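You operate a simulated robot arm through the tools that you are given. There is no shell and no other tool.

You run a simulated robot arm. Do the job below in one go: nothing can be reset, and whatever is moved stays where it is left.

JOB
Inch the door down to the yellow mark, then wall fan on.
Fine: door power switch to INCH, hold the down key, then switch to OFF. Where these are worked on the way, their far stop is far enough and under half their travel is too little: door power switch.

It is judged by the outcome, as a careful person would: the job done as asked, and still so three seconds after it is handed in. It fails if anything else is knocked over, pushed out of place, dropped, spilled or broken.

ROBOT AND FRAMES
A 6-joint arm with a two-finger gripper, fixed in place. Base frame: the origin is on the floor under the middle of its stand, x ahead of it, y to its left, z up. Units: mm, rad, N and s.
It reaches about 1572 mm from its shoulder. Its first joint turns from -2.897 to 2.897 rad. Payload 2.45 kg.
Tool frame: the origin (TCP) lies between the finger pads and is the grasp point; the fingertips stand 20 mm ahead of it; z points along the fingers, y is the line along which they close. The gripper opens to 140 mm; its body begins 168 mm behind the TCP.
Orientation is told as [roll, pitch, yaw] about the base's x, y, z axes, in that order, counted from this pose: with the fingers straight down and closing along the base's y, the tool's x points along the base's -x, its y along +y and its z along -z.

CONTROLS
- The arm moves only by the tool step_arm. Its argument "deltas" is a list of rows, each a list of 7 numbers: the shift along the base's x, y, z in units of 300 mm (1.0 is 300 mm), then the turn, a rotation vector about the base's x, y, z in units of 120 degrees (1.0 is 120 degrees), then the closure in counts, from 0 (fully open) to 255 (shut). In form: [[tx, ty, tz, wx, wy, wz, hand], ...]. A call has 1 to 20 rows; each row is the pose to reach, as a shift and turn from the pose commanded when the call began. A call with a number of a shift or a turn outside -1 to 1 is refused whole. A row lasts 0.2 s, in which the tool goes at most 50 mm and 0.15 rad; a call with a longer step from one row to the next is refused whole, and so is a gripper value outside its range. Where a pose cannot be reached the arm comes as near as it can. A force on the tool above 70 N (or 10 N above the force at the start of the call, whichever is more), or a blocked arm, ends the call early, and 0.2 s more pass. Each finger travels about 45 mm/s and halts on what it meets, pressing with about 41 N; the grip force reading is that of the motor and also rises with nothing between the fingers. The clock runs only during rows and for 0.2 s after the last one: add rows that repeat a pose to give the fingers time. It gives the time, the measured TCP pose, the force on the tool (base axes), the opening and the grip force at its end, in the units of the frame above (readings bear some noise), with the torque about the TCP (base axes, N m) and any sound that the robot's microphone picked up.
- Cameras (640 x 400 px; columns grow to the right, rows downward): "scene" is fixed at [400.2, -649.7, 1992.8]; the picture's right is [0.47, -0.88, 0.00], its down [-0.67, -0.35, -0.66] and it looks along [0.58, 0.31, -0.76] (base axes); focal length 348 px, centre (320, 200). "wrist" rides on the gripper at [78, 11, -209] in the tool frame; the picture's right is [-0.14, 0.99, 0.00], its down [-0.92, -0.13, -0.37] and it looks along [-0.37, -0.05, 0.93] (tool axes); focal length 280 px, centre (320, 200). There is no depth. A picture from a camera that has moved, and an enlarged one, comes with that camera's place and axes in the base frame and with its lens.
- camera(camera): a new picture of that camera. The clock stands still meanwhile.
- zoom(camera, box): a new picture of the part [left, top, right, bottom] of that camera's present view, enlarged. The clock stands still meanwhile.
- job_done(): hands the job in; it is judged then, once.

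Places have to be worked out from the pictures, the camera data and where the tool is seen. Open the gripper and draw the arm clear of the work before you hand the job in, unless the task says otherwise.

The tools are called after "Emit:" as a command line: name --pt "numbers of a row" for each row, then --argument value for the rest, lists and objects as JSON in quotes. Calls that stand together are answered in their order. step_arm: Moves the arm, as the interface text tells. Its arguments: {"type":"object","properties":{"deltas":{"type":"array","items":{"type":"array","items":{"type":"number"}}}},"required":["deltas"]} The other tools are called the same way: camera (camera) takes a picture; zoom (camera, box) takes an enlarged picture of a part of a camera's view; job_done () hands the job in.

At the start:

```text
t: 0.0
tool_pos: [557.5, -99.1, 1519.1]
orientation: [0.0, 0.001, 0.001]
ft_force: [-1.0, -0.2, 1.0]
torque: [0.02, 0.01, -0.01]
finger_gap: 139.9
gripper_force: 0.1
```

scene: 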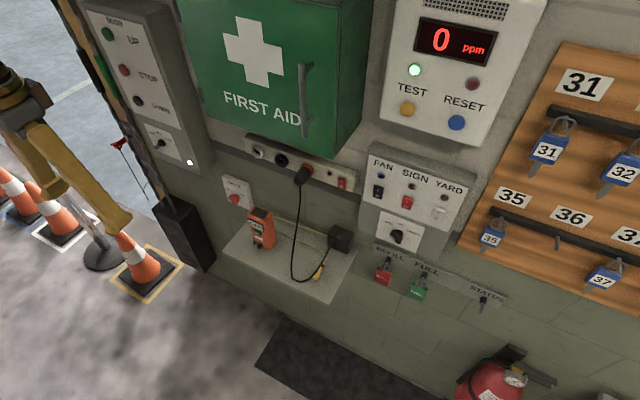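
wrist: 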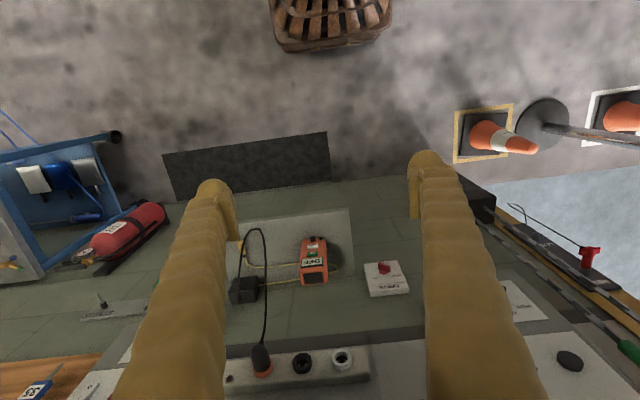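

I start by looking closely at the door panel on the left, the fan switch panel, and the surroundings.

Emit:
zoom --camera "scene" --box '[60, 0, 220, 200]'

Emit:
zoom --camera "scene" --box '[350, 140, 510, 310]'

Emit:
zoom --camera "scene" --box '[0, 0, 220, 310]'

Emit:
zoom --camera "wrist" --box '[440, 180, 640, 400]'

```text
2.00 times, centred on (140, 100) of scene
camera zoom: at [400.2, -649.7, 1992.8], right [0.47, -0.88, 0.0], down [-0.67, -0.35, -0.66], along [0.58, 0.31, -0.76], focal length 696 px, centre (680, 400)
```

zoom: 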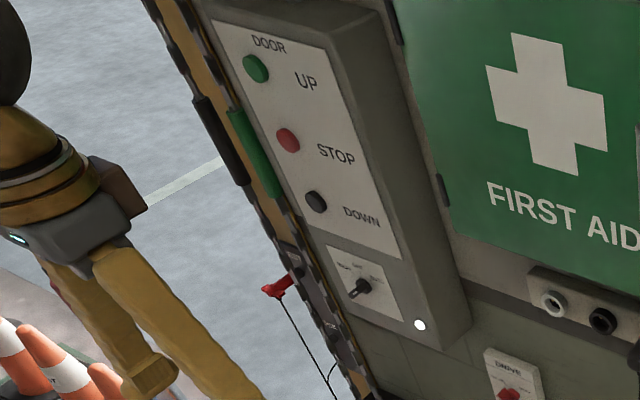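

```text
2.35 times, centred on (430, 225) of scene
camera zoom: at [400.2, -649.7, 1992.8], right [0.47, -0.88, 0.0], down [-0.67, -0.35, -0.66], along [0.58, 0.31, -0.76], focal length 819 px, centre (61, 141)
```

zoom: 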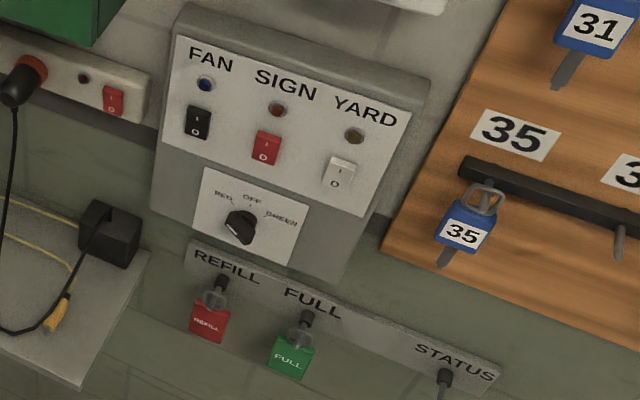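

```text
1.29 times, centred on (110, 155) of scene
camera zoom: at [400.2, -649.7, 1992.8], right [0.47, -0.88, 0.0], down [-0.67, -0.35, -0.66], along [0.58, 0.31, -0.76], focal length 449 px, centre (591, 258)
```

zoom: 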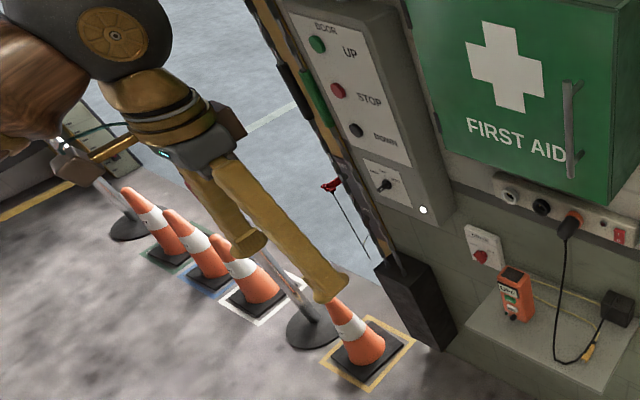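

```text
1.82 times, centred on (540, 290) of wrist
camera zoom: at [479.3, -88.3, 1728.3], right [0.14, 0.99, 0.0], down [0.92, -0.13, 0.37], along [0.37, -0.05, -0.93], focal length 510 px, centre (-80, 36)
```

zoom: 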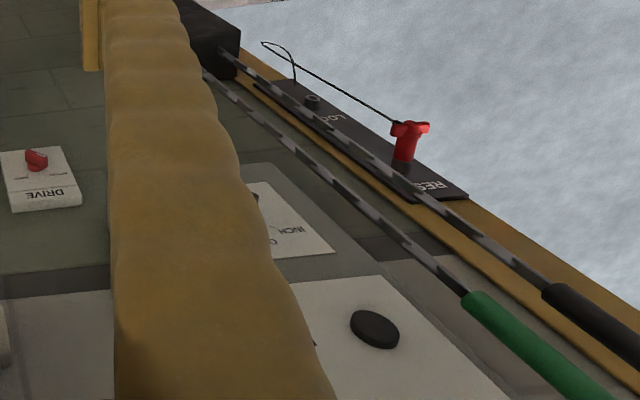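

The DOWN key triangulates to about (953, 262, 1395), the power switch to about (950, 251, 1225), and the wall lies near x≈1040. I turn the tool to face the wall, staying well back, so I can see the panel and the door.

Emit:
step_arm --pt "0 0 0 0 -0.07 0 0" --pt "0 0 0 0 -0.14 0 0" --pt "0 0 0 0 -0.21 0 0" --pt "0 0 0 0 -0.28 0 0" --pt "0 0 0 0 -0.35 0 0" --pt "0 0 0 0 -0.42 0 0" --pt "0 0 0 0 -0.49 0 0" --pt "0 0 0 0 -0.56 0 0" --pt "0 0 0 0 -0.63 0 0" --pt "0 0 0 0 -0.7 0 0" --pt "0 0 0 0 -0.75 0 0" --pt "0 0 0 0 -0.75 0 0"

```text
t: 2.4
tool_pos: [558.9, -62.5, 1650.5]
orientation: [-1.873, -1.385, 1.939]
ft_force: [0.7, 0.1, 0.2]
torque: [0.0, -0.01, 0.03]
finger_gap: 140.2
gripper_force: 0.0
stopped in row 11: the arm was blocked; the commanded pose is now the measured one
```

The arm was blocked at the end of the turn, so I check how it stands now.

Emit:
camera --camera "scene"

Emit:
camera --camera "wrist"

```text
taken
```

scene: 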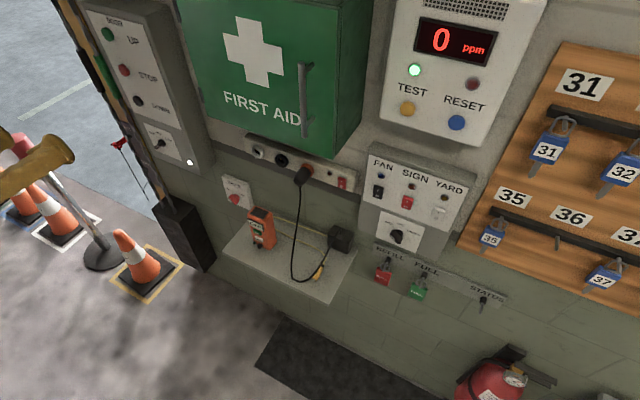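

```text
taken
camera wrist: at [356.0, -80.6, 1560.4], right [-0.07, 1.0, -0.04], down [-0.42, 0.01, 0.91], along [0.9, 0.08, 0.42], focal length 280 px, centre (320, 200)
```

wrist: 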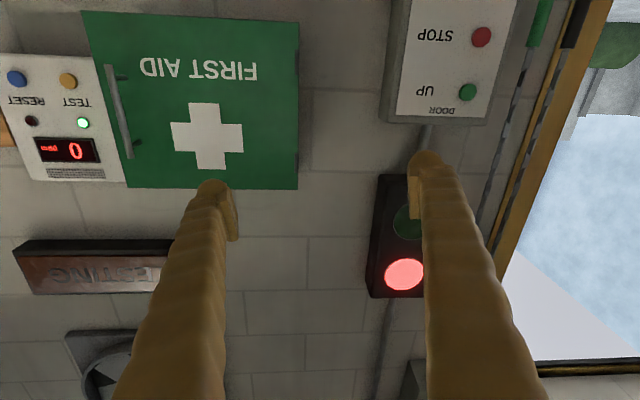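

The traffic light shows red, and the door's opening is to the right of this (upside-down) view. I yaw the tool toward the opening and move slightly forward so I can see the door's edge and marks.

Emit:
step_arm --pt "0.05 0 0 0 0 0.06 0" --pt "0.1 0 0 0 0 0.12 0" --pt "0.15 0 0 0 0 0.18 0" --pt "0.2 0 0 0 0 0.24 0" --pt "0.2 0 0 0 0 0.3 0"

Emit:
camera --camera "wrist"

```text
t: 3.6
tool_pos: [619.3, -69.7, 1643.0]
orientation: [-1.838, -1.391, 2.519]
ft_force: [0.3, -0.5, 0.4]
torque: [-0.01, 0.02, 0.06]
finger_gap: 140.0
gripper_force: 0.1
```

```text
taken
camera wrist: at [462.6, -203.1, 1553.7], right [-0.63, 0.77, -0.04], down [-0.34, -0.24, 0.91], along [0.7, 0.59, 0.41], focal length 280 px, centre (320, 200)
```

wrist: 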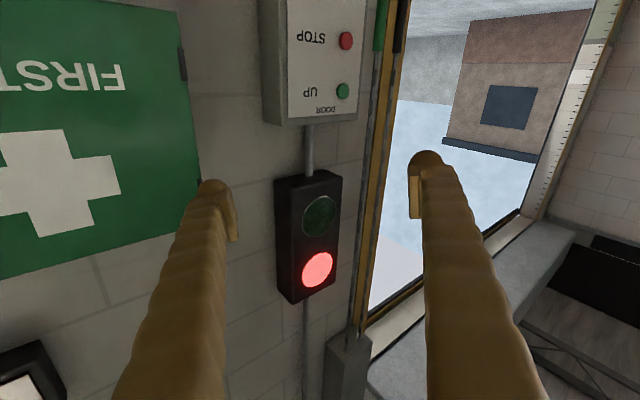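

I can see the opening with a scaled strip on the far jamb. Zooming in on it to find the door edge and marks.

Emit:
zoom --camera "wrist" --box '[360, 0, 640, 180]'

Emit:
zoom --camera "wrist" --box '[360, 180, 640, 360]'

```text
2.22 times, centred on (500, 90) of wrist
camera zoom: at [462.6, -203.1, 1553.7], right [-0.63, 0.77, -0.04], down [-0.34, -0.24, 0.91], along [0.7, 0.59, 0.41], focal length 623 px, centre (-80, 444)
```

zoom: 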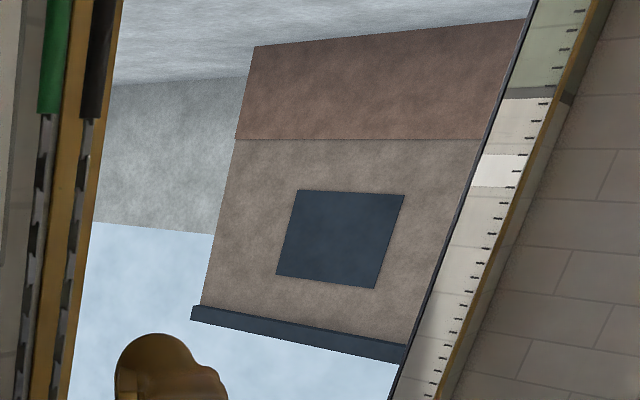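

```text
2.22 times, centred on (500, 270) of wrist
camera zoom: at [462.6, -203.1, 1553.7], right [-0.63, 0.77, -0.04], down [-0.34, -0.24, 0.91], along [0.7, 0.59, 0.41], focal length 623 px, centre (-80, 44)
```

zoom: 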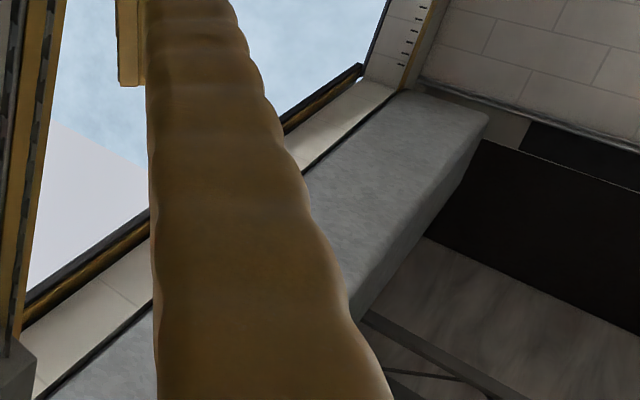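

The far jamb carries a graduated strip, but I need its lower part. I pitch the camera down and yaw a bit more toward the opening.

Emit:
step_arm --pt "0 0 0 -0.03 0.036 0.03 0" --pt "0 0 0 -0.06 0.072 0.06 0" --pt "0 0 0 -0.09 0.108 0.09 0" --pt "0 0 0 -0.12 0.144 0.12 0" --pt "0 0 0 -0.15 0.18 0.15 0"

Emit:
camera --camera "wrist"

```text
t: 4.8
tool_pos: [619.0, -69.6, 1642.7]
orientation: [-0.205, -1.124, 1.247]
ft_force: [-1.1, 0.5, 0.4]
torque: [-0.04, 0.03, -0.06]
finger_gap: 139.9
gripper_force: 0.1
```

```text
taken
camera wrist: at [499.8, -258.4, 1660.5], right [-0.84, 0.54, 0.04], down [0.06, 0.03, 1.0], along [0.53, 0.84, -0.06], focal length 280 px, centre (320, 200)
```

wrist: 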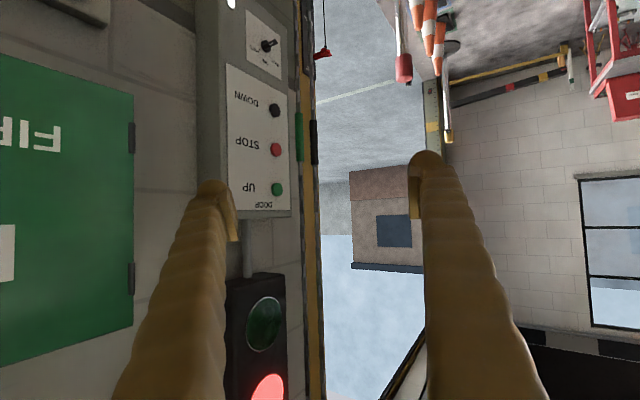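

There is a yellow patch on the far jamb near (432,127). Zooming in on the jamb and the switch.

Emit:
zoom --camera "wrist" --box '[380, 60, 500, 160]'

Emit:
zoom --camera "wrist" --box '[220, 0, 340, 110]'

Emit:
zoom --camera "wrist" --box '[310, 150, 460, 400]'

```text
4.00 times, centred on (440, 110) of wrist
camera zoom: at [499.8, -258.4, 1660.5], right [-0.84, 0.54, 0.04], down [0.06, 0.03, 1.0], along [0.53, 0.84, -0.06], focal length 1122 px, centre (-160, 560)
```

zoom: 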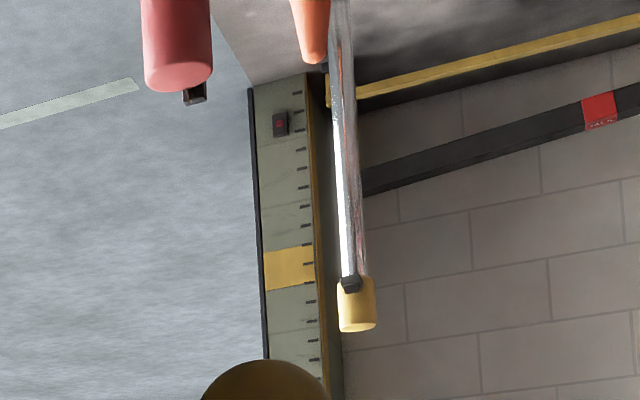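

```text
3.64 times, centred on (280, 55) of wrist
camera zoom: at [499.8, -258.4, 1660.5], right [-0.84, 0.54, 0.04], down [0.06, 0.03, 1.0], along [0.53, 0.84, -0.06], focal length 1020 px, centre (466, 727)
```

zoom: 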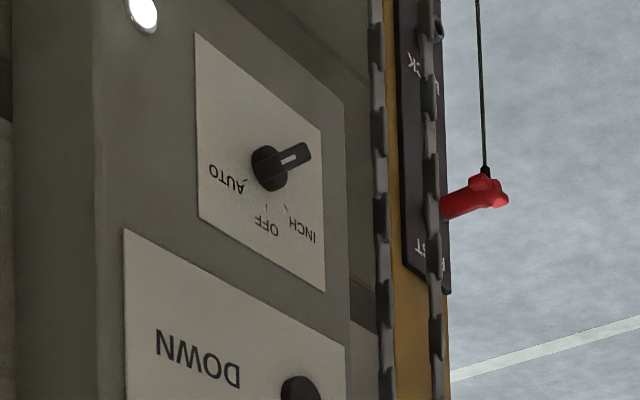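

```text
1.60 times, centred on (385, 275) of wrist
camera zoom: at [499.8, -258.4, 1660.5], right [-0.84, 0.54, 0.04], down [0.06, 0.03, 1.0], along [0.53, 0.84, -0.06], focal length 449 px, centre (216, 80)
```

zoom: 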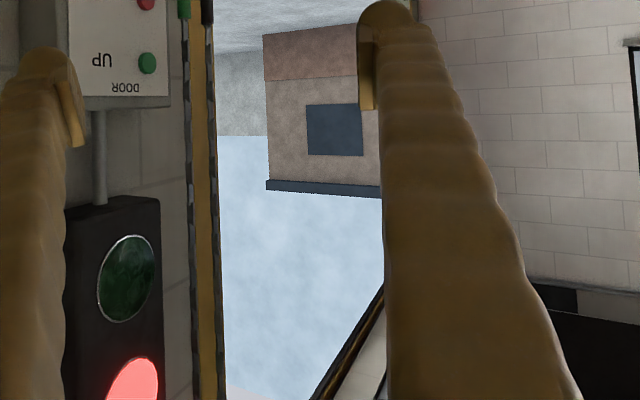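

The power switch plate shows AUTO / OFF / INCH, and the yellow band is on the far jamb's scale. I zoom harder to read the knob's current position.

Emit:
zoom --camera "scene" --box '[135, 115, 195, 170]'

Emit:
zoom --camera "wrist" --box '[245, 20, 295, 70]'

Emit:
zoom --camera "scene" --box '[360, 145, 420, 205]'

```text
7.27 times, centred on (165, 142) of scene
camera zoom: at [400.2, -649.7, 1992.8], right [0.47, -0.88, 0.0], down [-0.67, -0.35, -0.66], along [0.58, 0.31, -0.76], focal length 2531 px, centre (1447, 618)
```

zoom: 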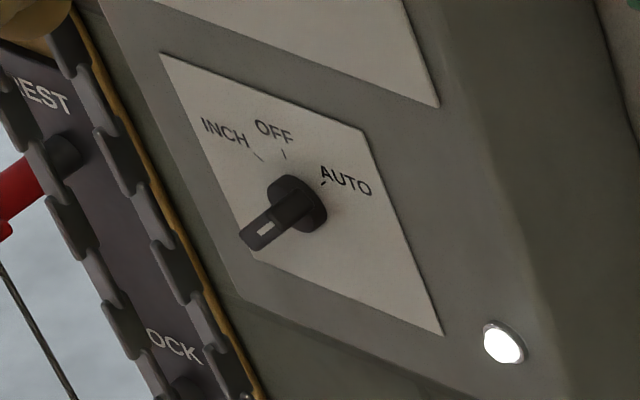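

```text
8.00 times, centred on (270, 45) of wrist
camera zoom: at [499.8, -258.4, 1660.5], right [-0.84, 0.54, 0.04], down [0.06, 0.03, 1.0], along [0.53, 0.84, -0.06], focal length 2243 px, centre (720, 1440)
```

zoom: 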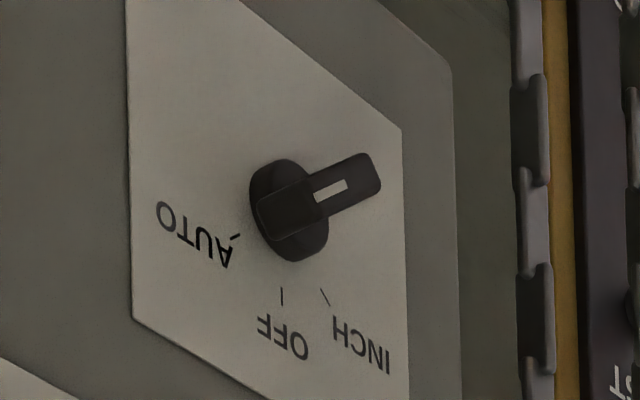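

```text
6.67 times, centred on (390, 175) of scene
camera zoom: at [400.2, -649.7, 1992.8], right [0.47, -0.88, 0.0], down [-0.67, -0.35, -0.66], along [0.58, 0.31, -0.76], focal length 2320 px, centre (-147, 367)
```

zoom: 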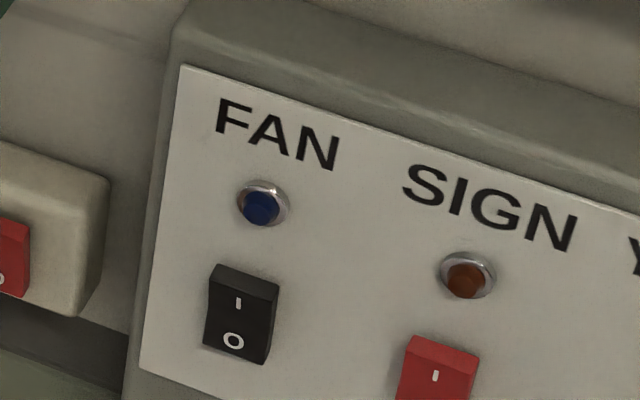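

The knob's white line sits on the AUTO side (AUTO upper right, OFF top, INCH upper left), with the knob axis near (948, 230, 1244). I now bring the tool to face +x in front of the switch, still well away from the panel, for a close look.

Emit:
step_arm --pt "0.02 0.09 -0.09 0.0148 -0.0169 -0.0487 0" --pt "0.04 0.18 -0.18 0.0296 -0.0338 -0.0974 0" --pt "0.06 0.27 -0.27 0.0444 -0.0507 -0.1461 0" --pt "0.08 0.36 -0.36 0.0592 -0.0676 -0.1948 0" --pt "0.1 0.45 -0.45 0.074 -0.0845 -0.2435 0" --pt "0.12 0.54 -0.54 0.0888 -0.1014 -0.2922 0" --pt "0.14 0.63 -0.63 0.1036 -0.1183 -0.3409 0" --pt "0.16 0.72 -0.72 0.1184 -0.1352 -0.3896 0" --pt "0.18 0.81 -0.81 0.1332 -0.1521 -0.4383 0" --pt "0.2 0.9 -0.9 0.148 -0.169 -0.487 0" --pt "0.2 0.9 -0.9 0.148 -0.169 -0.487 0"

Emit:
camera --camera "wrist"

Emit:
camera --camera "scene"

```text
t: 5.7
tool_pos: [727.8, -24.1, 1452.3]
orientation: [0.126, -1.212, 0.602]
ft_force: [0.3, 0.5, 0.0]
torque: [-0.03, -0.01, -0.03]
finger_gap: 140.0
gripper_force: 0.0
stopped in row 4: the arm was blocked; the commanded pose is now the measured one
```

```text
taken
camera wrist: at [553.0, -164.5, 1453.3], right [-0.61, 0.77, 0.17], down [0.1, -0.14, 0.98], along [0.78, 0.62, 0.01], focal length 280 px, centre (320, 200)
```

wrist: 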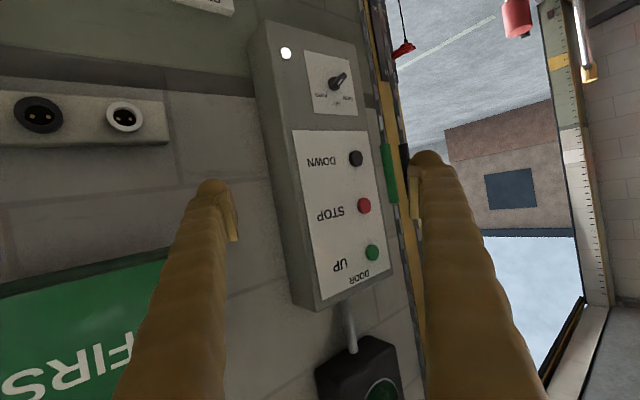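

```text
taken
```

scene: 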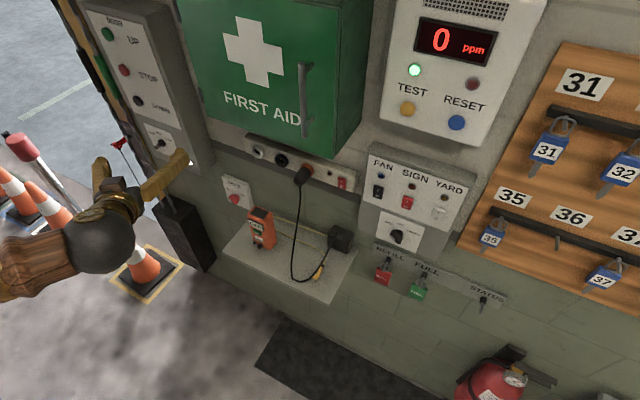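

The arm gets blocked when the tool is held close to the base. I move outward and toward the panel in translation only, stopping about 150 mm in front of it.

Emit:
step_arm --pt "0.03 0.07 -0.04 0 0 0 0" --pt "0.06 0.14 -0.08 0 0 0 0" --pt "0.09 0.21 -0.12 0 0 0 0" --pt "0.12 0.28 -0.16 0 0 0 0" --pt "0.14 0.35 -0.2 0 0 0 0" --pt "0.16 0.42 -0.24 0 0 0 0" --pt "0.17 0.49 -0.28 0 0 0 0" --pt "0.17 0.49 -0.28 0 0 0 0"

Emit:
camera --camera "wrist"

Emit:
camera --camera "scene"

```text
t: 7.5
tool_pos: [777.0, 124.2, 1369.7]
orientation: [0.117, -1.212, 0.609]
ft_force: [0.0, 0.8, -0.2]
torque: [-0.03, 0.01, -0.03]
finger_gap: 140.2
gripper_force: 0.1
```

```text
taken
camera wrist: at [603.0, -16.3, 1370.5], right [-0.61, 0.77, 0.17], down [0.09, -0.14, 0.99], along [0.78, 0.62, 0.02], focal length 280 px, centre (320, 200)
```

wrist: 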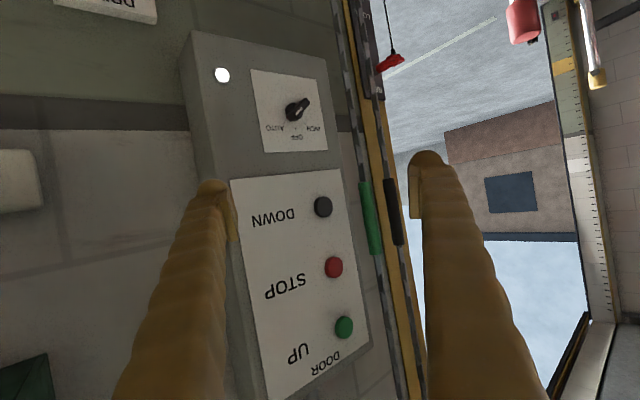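

```text
taken
```

scene: 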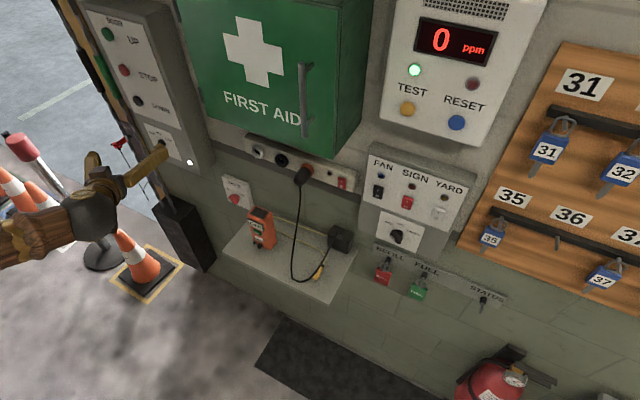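

Here I have a good view of the panel, the yellow band and the door's bottom rail together. Zooming in on knob, DOWN key and jamb for accurate coordinates.

Emit:
zoom --camera "wrist" --box '[240, 60, 340, 160]'

Emit:
zoom --camera "wrist" --box '[520, 0, 640, 120]'

Emit:
zoom --camera "wrist" --box '[500, 220, 640, 400]'

Emit:
zoom --camera "wrist" --box '[230, 160, 390, 400]'

```text
4.00 times, centred on (290, 110) of wrist
camera zoom: at [603.0, -16.3, 1370.5], right [-0.61, 0.77, 0.17], down [0.09, -0.14, 0.99], along [0.78, 0.62, 0.02], focal length 1122 px, centre (440, 560)
```

zoom: 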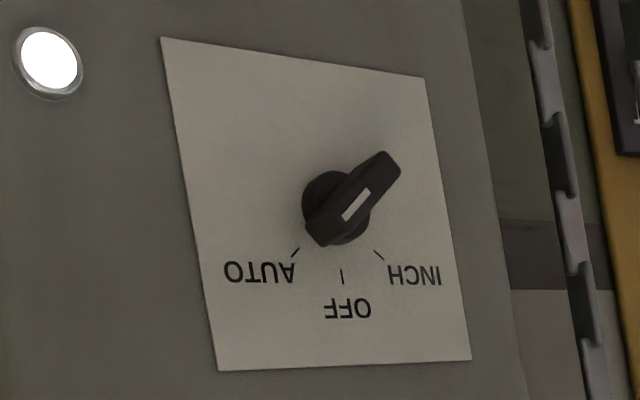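

```text
3.33 times, centred on (580, 60) of wrist
camera zoom: at [603.0, -16.3, 1370.5], right [-0.61, 0.77, 0.17], down [0.09, -0.14, 0.99], along [0.78, 0.62, 0.02], focal length 935 px, centre (-547, 667)
```

zoom: 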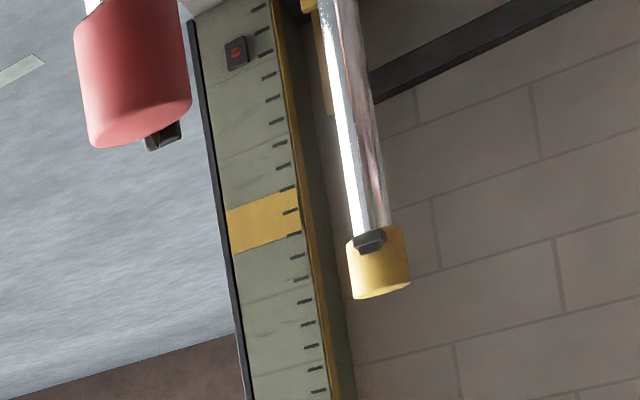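

```text
2.22 times, centred on (570, 310) of wrist
camera zoom: at [603.0, -16.3, 1370.5], right [-0.61, 0.77, 0.17], down [0.09, -0.14, 0.99], along [0.78, 0.62, 0.02], focal length 623 px, centre (-236, -44)
```

zoom: 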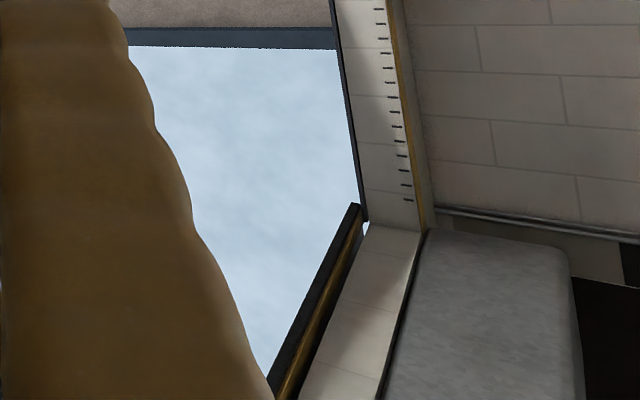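

```text
1.67 times, centred on (310, 280) of wrist
camera zoom: at [603.0, -16.3, 1370.5], right [-0.61, 0.77, 0.17], down [0.09, -0.14, 0.99], along [0.78, 0.62, 0.02], focal length 467 px, centre (337, 67)
```

zoom: 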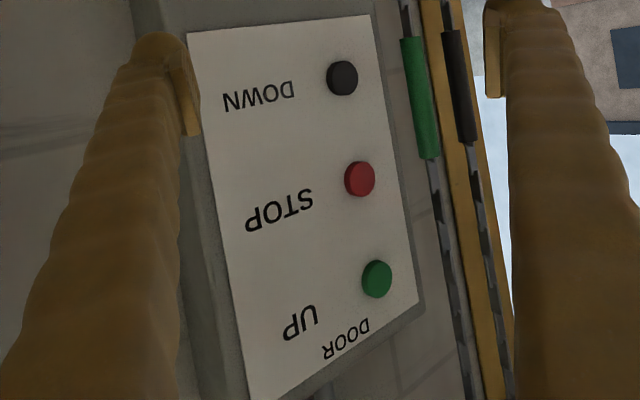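

Both cameras agree: knob axis at about (955, 238, 1240), with the bar at AUTO roughly 50° right of vertical; the yellow band is at about z≈670 on the far jamb and the door's edge near z≈2840. I turn the tool face-on with the fingers rolled to straddle the bar, stopping about 125 mm short.

Emit:
step_arm --pt "0.011 0.038 -0.043 0.0444 -0.0006 -0.0397 0" --pt "0.022 0.076 -0.086 0.0887 -0.0012 -0.0795 0" --pt "0.033 0.114 -0.13 0.1331 -0.0018 -0.1192 0" --pt "0.044 0.152 -0.173 0.1775 -0.0024 -0.159 0" --pt "0.055 0.19 -0.217 0.2219 -0.003 -0.1987 0" --pt "0.066 0.228 -0.26 0.2662 -0.0036 -0.2384 0" --pt "0.077 0.266 -0.303 0.3106 -0.0042 -0.2782 0" --pt "0.088 0.304 -0.346 0.355 -0.0048 -0.3179 0" --pt "0.099 0.342 -0.39 0.3993 -0.0054 -0.3577 0" --pt "0.11 0.38 -0.433 0.4437 -0.006 -0.3974 0" --pt "0.11 0.38 -0.433 0.4437 -0.006 -0.3974 0"

Emit:
camera --camera "wrist"

Emit:
camera --camera "scene"

```text
t: 9.9
tool_pos: [823.3, 109.1, 1280.2]
orientation: [1.517, -0.768, -1.284]
ft_force: [0.1, 0.1, 0.1]
torque: [0.03, 0.06, -0.01]
finger_gap: 140.1
gripper_force: 0.1
out of reach, approached as far as the arm can: row 6, 7, 8, 9, 10, 11
```

```text
taken
camera wrist: at [604.3, 118.0, 1240.6], right [-0.12, 0.58, 0.81], down [-0.15, -0.81, 0.56], along [0.98, -0.06, 0.18], focal length 280 px, centre (320, 200)
```

wrist: 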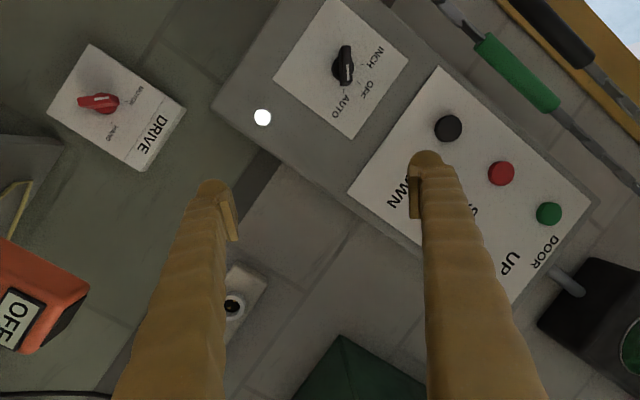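

```text
taken
```

scene: 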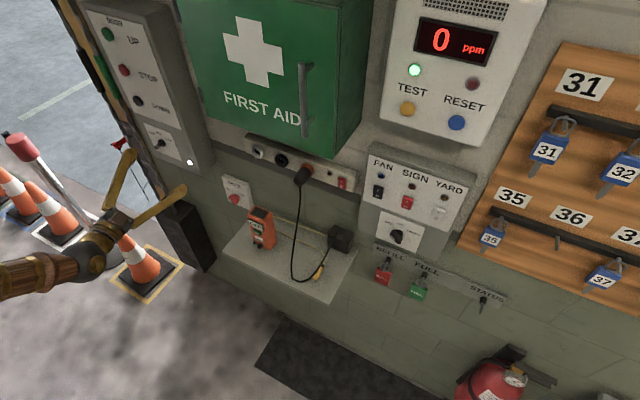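

The pose is out of reach because of how the wrist was swung round on the +y side; the wrist needs another configuration. I retrace the last move first, then go back to fingers-down and raise the tool in the arm's own vertical plane.

Emit:
step_arm --pt "-0.011 -0.038 0.043 -0.0444 0.0006 0.0397 0" --pt "-0.022 -0.076 0.086 -0.0887 0.0012 0.0795 0" --pt "-0.033 -0.114 0.13 -0.1331 0.0018 0.1192 0" --pt "-0.044 -0.152 0.173 -0.1775 0.0024 0.159 0" --pt "-0.055 -0.19 0.217 -0.2219 0.003 0.1987 0" --pt "-0.066 -0.228 0.26 -0.2662 0.0036 0.2384 0" --pt "-0.077 -0.266 0.303 -0.3106 0.0042 0.2782 0" --pt "-0.088 -0.304 0.346 -0.355 0.0048 0.3179 0" --pt "-0.099 -0.342 0.39 -0.3993 0.0054 0.3577 0" --pt "-0.11 -0.38 0.433 -0.4437 0.006 0.3974 0" --pt "-0.11 -0.38 0.433 -0.4437 0.006 0.3974 0"

```text
t: 12.3
tool_pos: [788.8, -4.3, 1406.9]
orientation: [0.033, -1.007, 0.855]
ft_force: [0.6, 0.0, 0.2]
torque: [0.02, 0.06, -0.01]
finger_gap: 139.7
gripper_force: 0.0
```

The retrace worked. Now I bring the tool back to fingers-down on the arm's centre plane (y≈0).

Emit:
step_arm --pt "-0.047 0.001 0.034 -0.0182 0.037 -0.0317 0" --pt "-0.093 0.002 0.068 -0.0365 0.0741 -0.0634 0" --pt "-0.14 0.003 0.103 -0.0547 0.1111 -0.0951 0" --pt "-0.187 0.005 0.137 -0.0729 0.1481 -0.1268 0" --pt "-0.233 0.006 0.171 -0.0911 0.1851 -0.1585 0" --pt "-0.28 0.007 0.205 -0.1094 0.2222 -0.1902 0" --pt "-0.327 0.008 0.239 -0.1276 0.2592 -0.2218 0" --pt "-0.373 0.009 0.273 -0.1458 0.2962 -0.2535 0" --pt "-0.42 0.011 0.308 -0.164 0.3332 -0.2852 0" --pt "-0.467 0.012 0.342 -0.1823 0.3703 -0.3169 0" --pt "-0.513 0.013 0.376 -0.2005 0.4073 -0.3486 0" --pt "-0.56 0.014 0.41 -0.2187 0.4443 -0.3803 0" --pt "-0.56 0.014 0.41 -0.2187 0.4443 -0.3803 0"

```text
t: 15.1
tool_pos: [621.8, -0.0, 1532.1]
orientation: [-0.001, 0.002, -0.003]
ft_force: [0.5, -0.2, 1.2]
torque: [0.0, 0.02, -0.04]
finger_gap: 140.0
gripper_force: 0.0
```

Now fingers-down at y=0. I raise the tool to face +x strictly in the arm's vertical plane.

Emit:
step_arm --pt "0.038 0 -0.008 0 -0.0625 0 0" --pt "0.077 0 -0.017 0 -0.125 0 0" --pt "0.115 0 -0.025 0 -0.1875 0 0" --pt "0.153 0 -0.033 0 -0.25 0 0" --pt "0.192 0 -0.042 0 -0.3125 0 0" --pt "0.23 0 -0.05 0 -0.375 0 0" --pt "0.268 0 -0.058 0 -0.4375 0 0" --pt "0.307 0 -0.067 0 -0.5 0 0" --pt "0.345 0 -0.075 0 -0.5625 0 0" --pt "0.383 0 -0.083 0 -0.625 0 0" --pt "0.422 0 -0.092 0 -0.6875 0 0" --pt "0.46 0 -0.1 0 -0.75 0 0" --pt "0.46 0 -0.1 0 -0.75 0 0"

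Emit:
camera --camera "wrist"

```text
t: 17.9
tool_pos: [758.7, -0.9, 1502.5]
orientation: [2.553, -1.57, -2.551]
ft_force: [0.8, -1.1, -0.5]
torque: [0.02, -0.01, 0.02]
finger_gap: 140.3
gripper_force: 0.1
```

```text
taken
camera wrist: at [549.9, 10.0, 1423.2], right [0.0, 0.99, 0.14], down [-0.37, -0.13, 0.92], along [0.93, -0.05, 0.37], focal length 280 px, centre (320, 200)
```

wrist: 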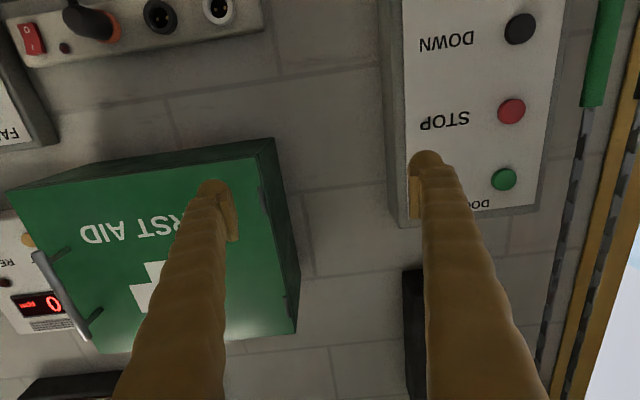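

The tool now faces +x exactly. I translate to in front of the switch, fingertips staying about 100 mm short of the plate.

Emit:
step_arm --pt "0.0 0.08 -0.09 0 0 0 0" --pt "0.0 0.16 -0.18 0 0 0 0" --pt "0.02 0.24 -0.27 0 0 0 0" --pt "0.05 0.32 -0.36 0 0 0 0" --pt "0.08 0.4 -0.45 0 0 0 0" --pt "0.11 0.48 -0.54 0 0 0 0" --pt "0.14 0.56 -0.63 0 0 0 0" --pt "0.17 0.64 -0.72 0 0 0 0" --pt "0.2 0.72 -0.8 0 0 0 0" --pt "0.237 0.797 -0.873 0 0 0 0" --pt "0.237 0.797 -0.873 0 0 0 0"

Emit:
camera --camera "wrist"

```text
t: 20.3
tool_pos: [830.0, 239.3, 1239.3]
orientation: [1.636, -1.569, -1.636]
ft_force: [0.4, 0.3, 0.3]
torque: [0.02, 0.03, 0.0]
finger_gap: 140.1
gripper_force: 0.0
```

```text
taken
camera wrist: at [621.1, 249.7, 1161.2], right [0.0, 0.99, 0.14], down [-0.37, -0.13, 0.92], along [0.93, -0.05, 0.37], focal length 280 px, centre (320, 200)
```

wrist: 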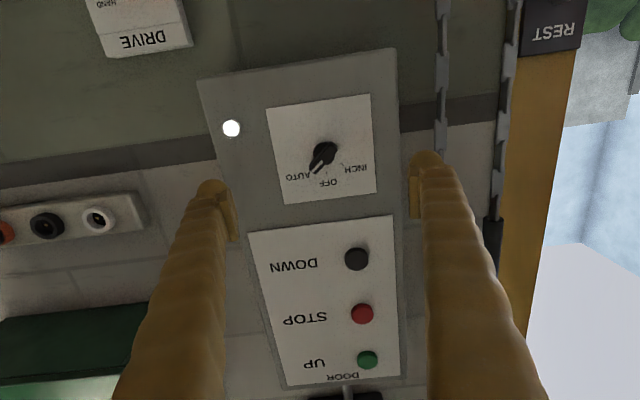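

Reached and face-on. Zooming in on the knob to fix its axis and bar angle.

Emit:
zoom --camera "wrist" --box '[265, 90, 385, 210]'

Emit:
zoom --camera "wrist" --box '[290, 125, 350, 185]'

```text
3.33 times, centred on (325, 150) of wrist
camera zoom: at [621.1, 249.7, 1161.2], right [0.0, 0.99, 0.14], down [-0.37, -0.13, 0.92], along [0.93, -0.05, 0.37], focal length 935 px, centre (303, 367)
```

zoom: 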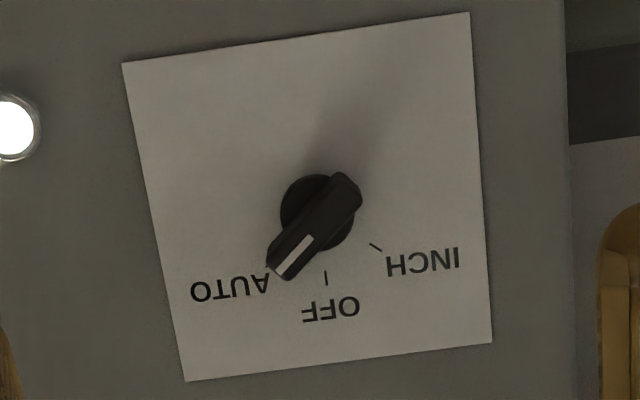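

```text
6.67 times, centred on (320, 155) of wrist
camera zoom: at [621.1, 249.7, 1161.2], right [0.0, 0.99, 0.14], down [-0.37, -0.13, 0.92], along [0.93, -0.05, 0.37], focal length 1869 px, centre (320, 500)
```

zoom: 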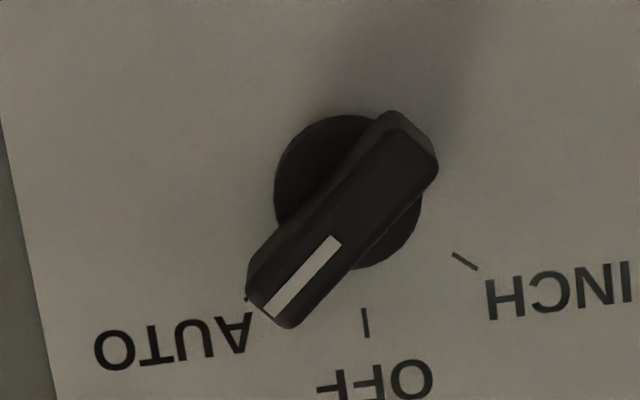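

Face-on, the ticks and disc put the knob axis at y≈245, z≈1233, bar 37 mm long, 11 mm wide, pointing to AUTO at 45°. I centre on it, roll 45° so the fingers straddle the bar, and pre-close to about 40 mm.

Emit:
step_arm --pt "0 0.003 -0.003 0.0625 0 0 60" --pt "0 0.006 -0.007 0.125 0 0 120" --pt "0 0.01 -0.01 0.1875 0 0 180" --pt "0 0.013 -0.014 0.25 0 0 180" --pt "0 0.016 -0.018 0.3125 0 0 180" --pt "0 0.019 -0.021 0.375 0 0 180" --pt "0 0.019 -0.021 0.375 0 0 180" --pt "0 0.019 -0.021 0.375 0 0 180"

Emit:
camera --camera "wrist"

Emit:
zoom --camera "wrist" --box '[240, 110, 400, 230]'

```text
t: 22.1
tool_pos: [829.6, 245.9, 1233.4]
orientation: [1.571, -0.784, -1.57]
ft_force: [0.1, 0.5, -0.3]
torque: [0.02, 0.0, -0.03]
finger_gap: 41.4
gripper_force: 0.1
```

```text
taken
camera wrist: at [620.7, 307.3, 1186.0], right [0.0, 0.6, 0.8], down [-0.37, -0.74, 0.56], along [0.93, -0.29, 0.22], focal length 280 px, centre (320, 200)
```

wrist: 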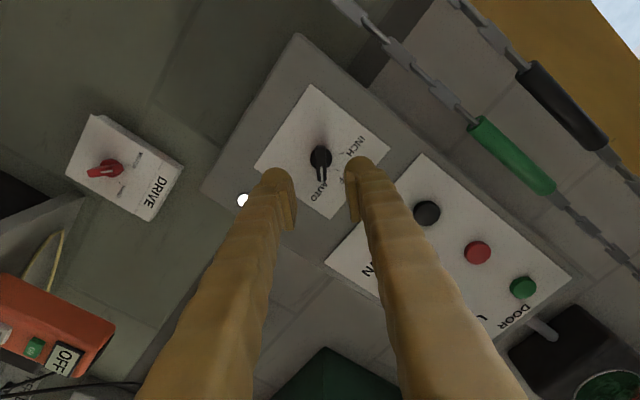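

```text
3.33 times, centred on (320, 170) of wrist
camera zoom: at [620.7, 307.3, 1186.0], right [0.0, 0.6, 0.8], down [-0.37, -0.74, 0.56], along [0.93, -0.29, 0.22], focal length 935 px, centre (320, 300)
```

zoom: 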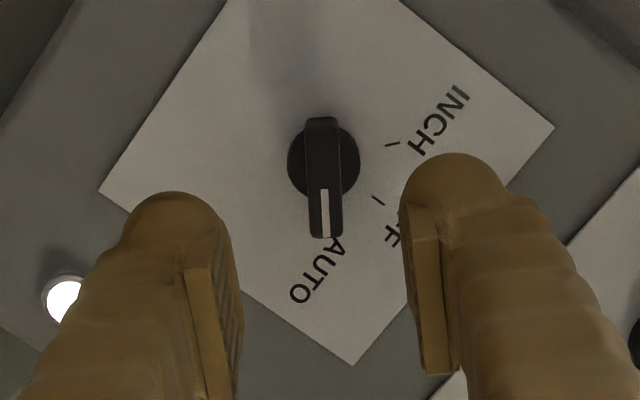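

The bar is centred between the fingers. I advance until the tips just reach the bar's front face and check.

Emit:
step_arm --pt "0.06 0 0 0 0 0 180" --pt "0.12 0 0 0 0 0 180" --pt "0.18 0 0 0 0 0 180" --pt "0.22 0 0 0 0 0 180" --pt "0.25 0 0 0 0 0 180" --pt "0.25 0 0 0 0 0 180"

Emit:
zoom --camera "wrist" --box '[240, 110, 400, 230]'

Emit:
zoom --camera "scene" --box '[100, 90, 220, 200]'

```text
t: 23.5
tool_pos: [904.6, 244.9, 1233.2]
orientation: [1.571, -0.782, -1.571]
ft_force: [0.7, 0.9, -0.2]
torque: [-0.02, 0.01, 0.0]
finger_gap: 41.1
gripper_force: 0.0
```

```text
3.33 times, centred on (320, 170) of wrist
camera zoom: at [695.8, 307.0, 1186.1], right [0.0, 0.6, 0.8], down [-0.37, -0.74, 0.56], along [0.93, -0.29, 0.22], focal length 935 px, centre (320, 300)
```

zoom: 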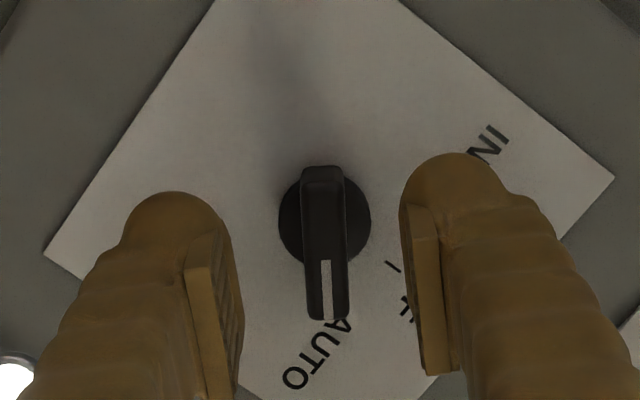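

```text
3.64 times, centred on (160, 145) of scene
camera zoom: at [400.2, -649.7, 1992.8], right [0.47, -0.88, 0.0], down [-0.67, -0.35, -0.66], along [0.58, 0.31, -0.76], focal length 1265 px, centre (902, 400)
```

zoom: 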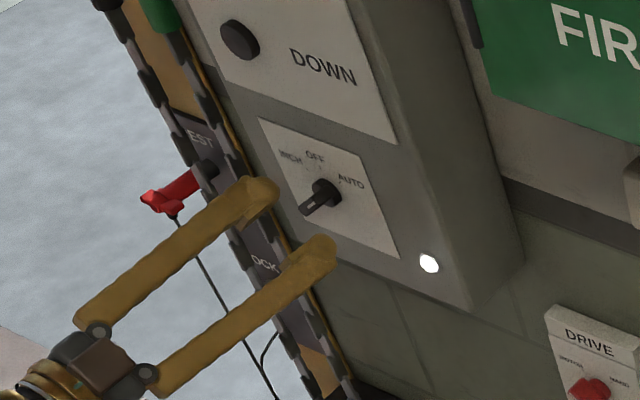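

The bar's front face is at x≈928 and the disc sits at about x≈950. I advance 16 mm (tips to x≈940) and close on the bar.

Emit:
step_arm --pt "0.03 0 0 0 0 0 180" --pt "0.053 0 0 0 0 0 180" --pt "0.053 0 0 0 0 0 210" --pt "0.053 0 0 0 0 0 240" --pt "0.053 0 0 0 0 0 240" --pt "0.053 0 0 0 0 0 240"

Emit:
zoom --camera "wrist" --box '[240, 110, 400, 230]'

```text
t: 24.9
tool_pos: [919.4, 245.4, 1234.2]
orientation: [1.571, -0.785, -1.57]
ft_force: [-0.1, 6.0, 4.9]
torque: [0.05, -0.03, 0.15]
finger_gap: 13.1
gripper_force: 3.4
```

```text
3.33 times, centred on (320, 170) of wrist
camera zoom: at [711.5, 307.1, 1186.2], right [0.0, 0.6, 0.8], down [-0.37, -0.74, 0.56], along [0.93, -0.29, 0.22], focal length 935 px, centre (320, 300)
```

zoom: 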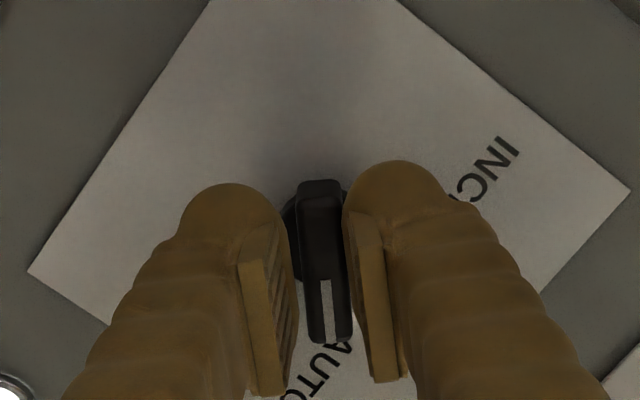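

One finger touches first (bar ~1 mm off centre on the +y/+z side). I shift the tool by about 1.2 mm that way and close fully.

Emit:
step_arm --pt "0 0.0035 0.0035 0 0 0 240" --pt "0 0.0035 0.0035 0 0 0 255" --pt "0 0.0035 0.0035 0 0 0 255" --pt "0 0.0035 0.0035 0 0 0 255"

```text
t: 25.9
tool_pos: [920.8, 245.9, 1234.3]
orientation: [1.57, -0.785, -1.572]
ft_force: [-2.8, -1.5, 0.4]
torque: [0.03, -0.04, 0.0]
finger_gap: 9.9
gripper_force: 37.2
```

Gripped firmly (gap 9.9 mm, 37 N). I turn 45° counter-clockwise (seen from the front) first, to OFF, watching forces.

Emit:
step_arm --pt "0 0 0 -0.05 0 0 255" --pt "0 0 0 -0.1 0 0 255" --pt "0 0 0 -0.15 0 0 255" --pt "0 0 0 -0.2 0 0 255" --pt "0 0 0 -0.25 0 0 255" --pt "0 0 0 -0.3 0 0 255" --pt "0 0 0 -0.375 0 0 255"

Emit:
zoom --camera "wrist" --box '[240, 110, 400, 230]'

Emit:
zoom --camera "scene" --box '[100, 90, 220, 200]'

```text
refused: row 7 steps farther than a row can; nothing moved
```

```text
3.33 times, centred on (320, 170) of wrist
camera zoom: at [711.7, 308.0, 1187.0], right [0.0, 0.6, 0.8], down [-0.37, -0.74, 0.56], along [0.93, -0.29, 0.22], focal length 935 px, centre (320, 300)
```

zoom: 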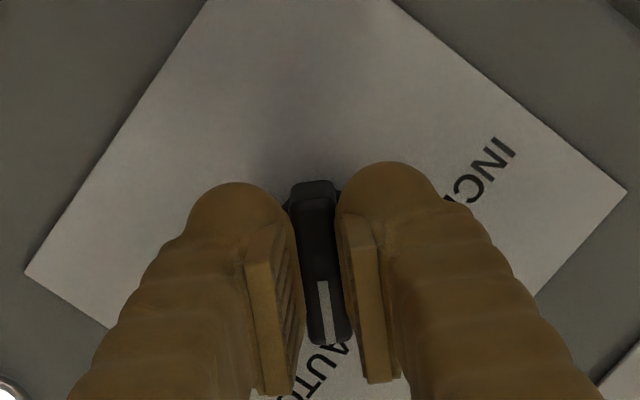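

```text
3.64 times, centred on (160, 145) of scene
camera zoom: at [400.2, -649.7, 1992.8], right [0.47, -0.88, 0.0], down [-0.67, -0.35, -0.66], along [0.58, 0.31, -0.76], focal length 1265 px, centre (902, 400)
```

zoom: 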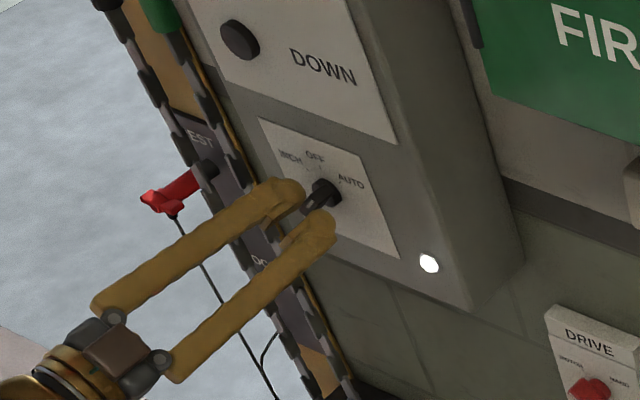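

The last row stepped too far, so nothing moved. I repeat the 45° turn with even steps.

Emit:
step_arm --pt "0 0 0 -0.05 0 0 255" --pt "0 0 0 -0.1 0 0 255" --pt "0 0 0 -0.15 0 0 255" --pt "0 0 0 -0.2 0 0 255" --pt "0 0 0 -0.25 0 0 255" --pt "0 0 0 -0.3 0 0 255" --pt "0 0 0 -0.34 0 0 255" --pt "0 0 0 -0.375 0 0 255"

Emit:
zoom --camera "wrist" --box '[240, 110, 400, 230]'

Emit:
zoom --camera "scene" --box '[100, 90, 220, 200]'

```text
t: 27.7
tool_pos: [921.6, 245.3, 1233.6]
orientation: [-0.897, -1.571, 0.895]
ft_force: [-29.4, -15.4, -4.5]
torque: [0.02, 0.03, -0.25]
finger_gap: 9.7
gripper_force: 36.9
```

```text
3.33 times, centred on (320, 170) of wrist
camera zoom: at [711.6, 255.4, 1156.1], right [0.0, 0.99, 0.14], down [-0.37, -0.13, 0.92], along [0.93, -0.05, 0.36], focal length 935 px, centre (320, 300)
```

zoom: 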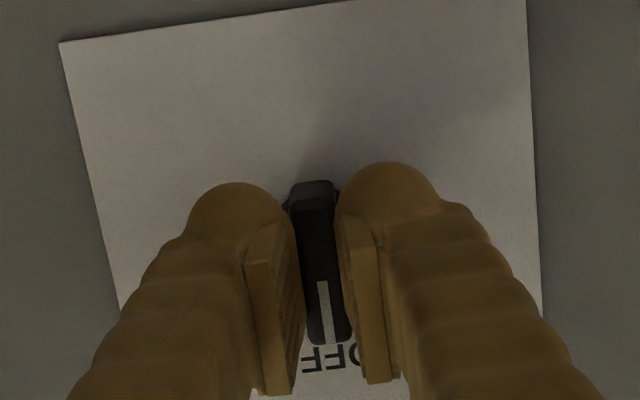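

```text
3.64 times, centred on (160, 145) of scene
camera zoom: at [400.2, -649.7, 1992.8], right [0.47, -0.88, 0.0], down [-0.67, -0.35, -0.66], along [0.58, 0.31, -0.76], focal length 1265 px, centre (902, 400)
```

zoom: 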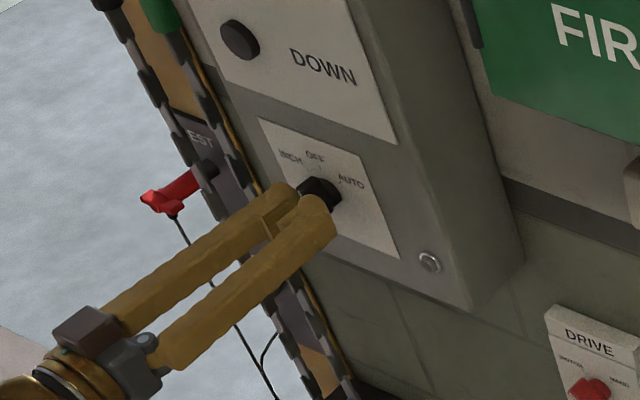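

The knob is at OFF and the power lamp went dark, confirming it turns. I relax the axial push by about 1.5 mm and continue 45° to INCH.

Emit:
step_arm --pt "-0.005 -0.002 -0.001 -0.04 0 0 255" --pt "-0.005 -0.003 -0.001 -0.09 0 0 255" --pt "-0.005 -0.003 -0.001 -0.14 0 0 255" --pt "-0.005 -0.003 -0.001 -0.19 0 0 255" --pt "-0.005 -0.003 -0.001 -0.24 0 0 255" --pt "-0.005 -0.003 -0.001 -0.29 0 0 255" --pt "-0.005 -0.003 -0.001 -0.335 0 0 255" --pt "-0.005 -0.003 -0.001 -0.375 0 0 255"

Emit:
zoom --camera "wrist" --box '[240, 110, 400, 230]'

Emit:
zoom --camera "scene" --box '[100, 90, 220, 200]'

```text
t: 29.5
tool_pos: [919.3, 245.9, 1234.2]
orientation: [-1.571, -0.785, 1.573]
ft_force: [-14.2, -3.7, 3.1]
torque: [-0.02, -0.04, -0.07]
finger_gap: 8.2
gripper_force: 36.0
```

```text
3.33 times, centred on (320, 170) of wrist
camera zoom: at [710.2, 196.5, 1171.4], right [0.0, 0.8, -0.6], down [-0.37, 0.56, 0.74], along [0.93, 0.22, 0.29], focal length 935 px, centre (320, 300)
```

zoom: 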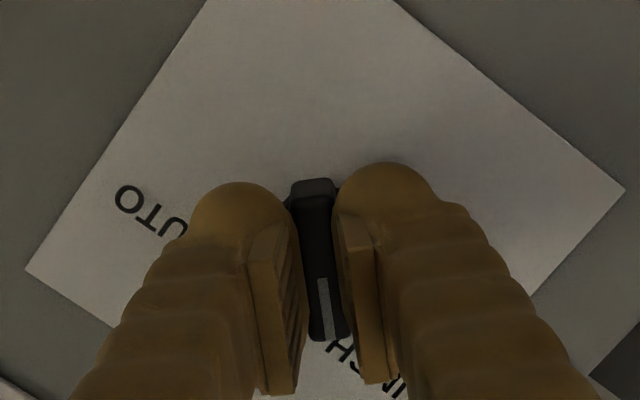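

```text
3.64 times, centred on (160, 145) of scene
camera zoom: at [400.2, -649.7, 1992.8], right [0.47, -0.88, 0.0], down [-0.67, -0.35, -0.66], along [0.58, 0.31, -0.76], focal length 1265 px, centre (902, 400)
```

zoom: 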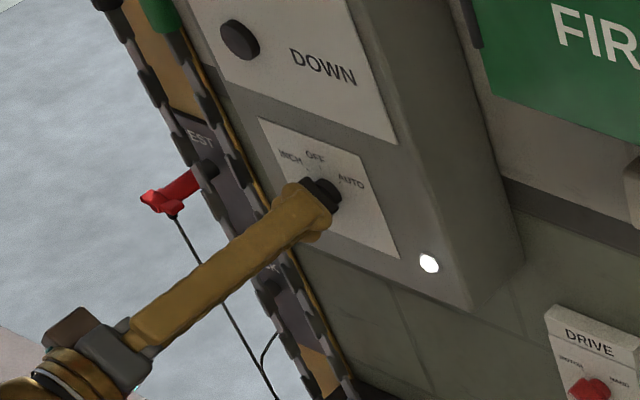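

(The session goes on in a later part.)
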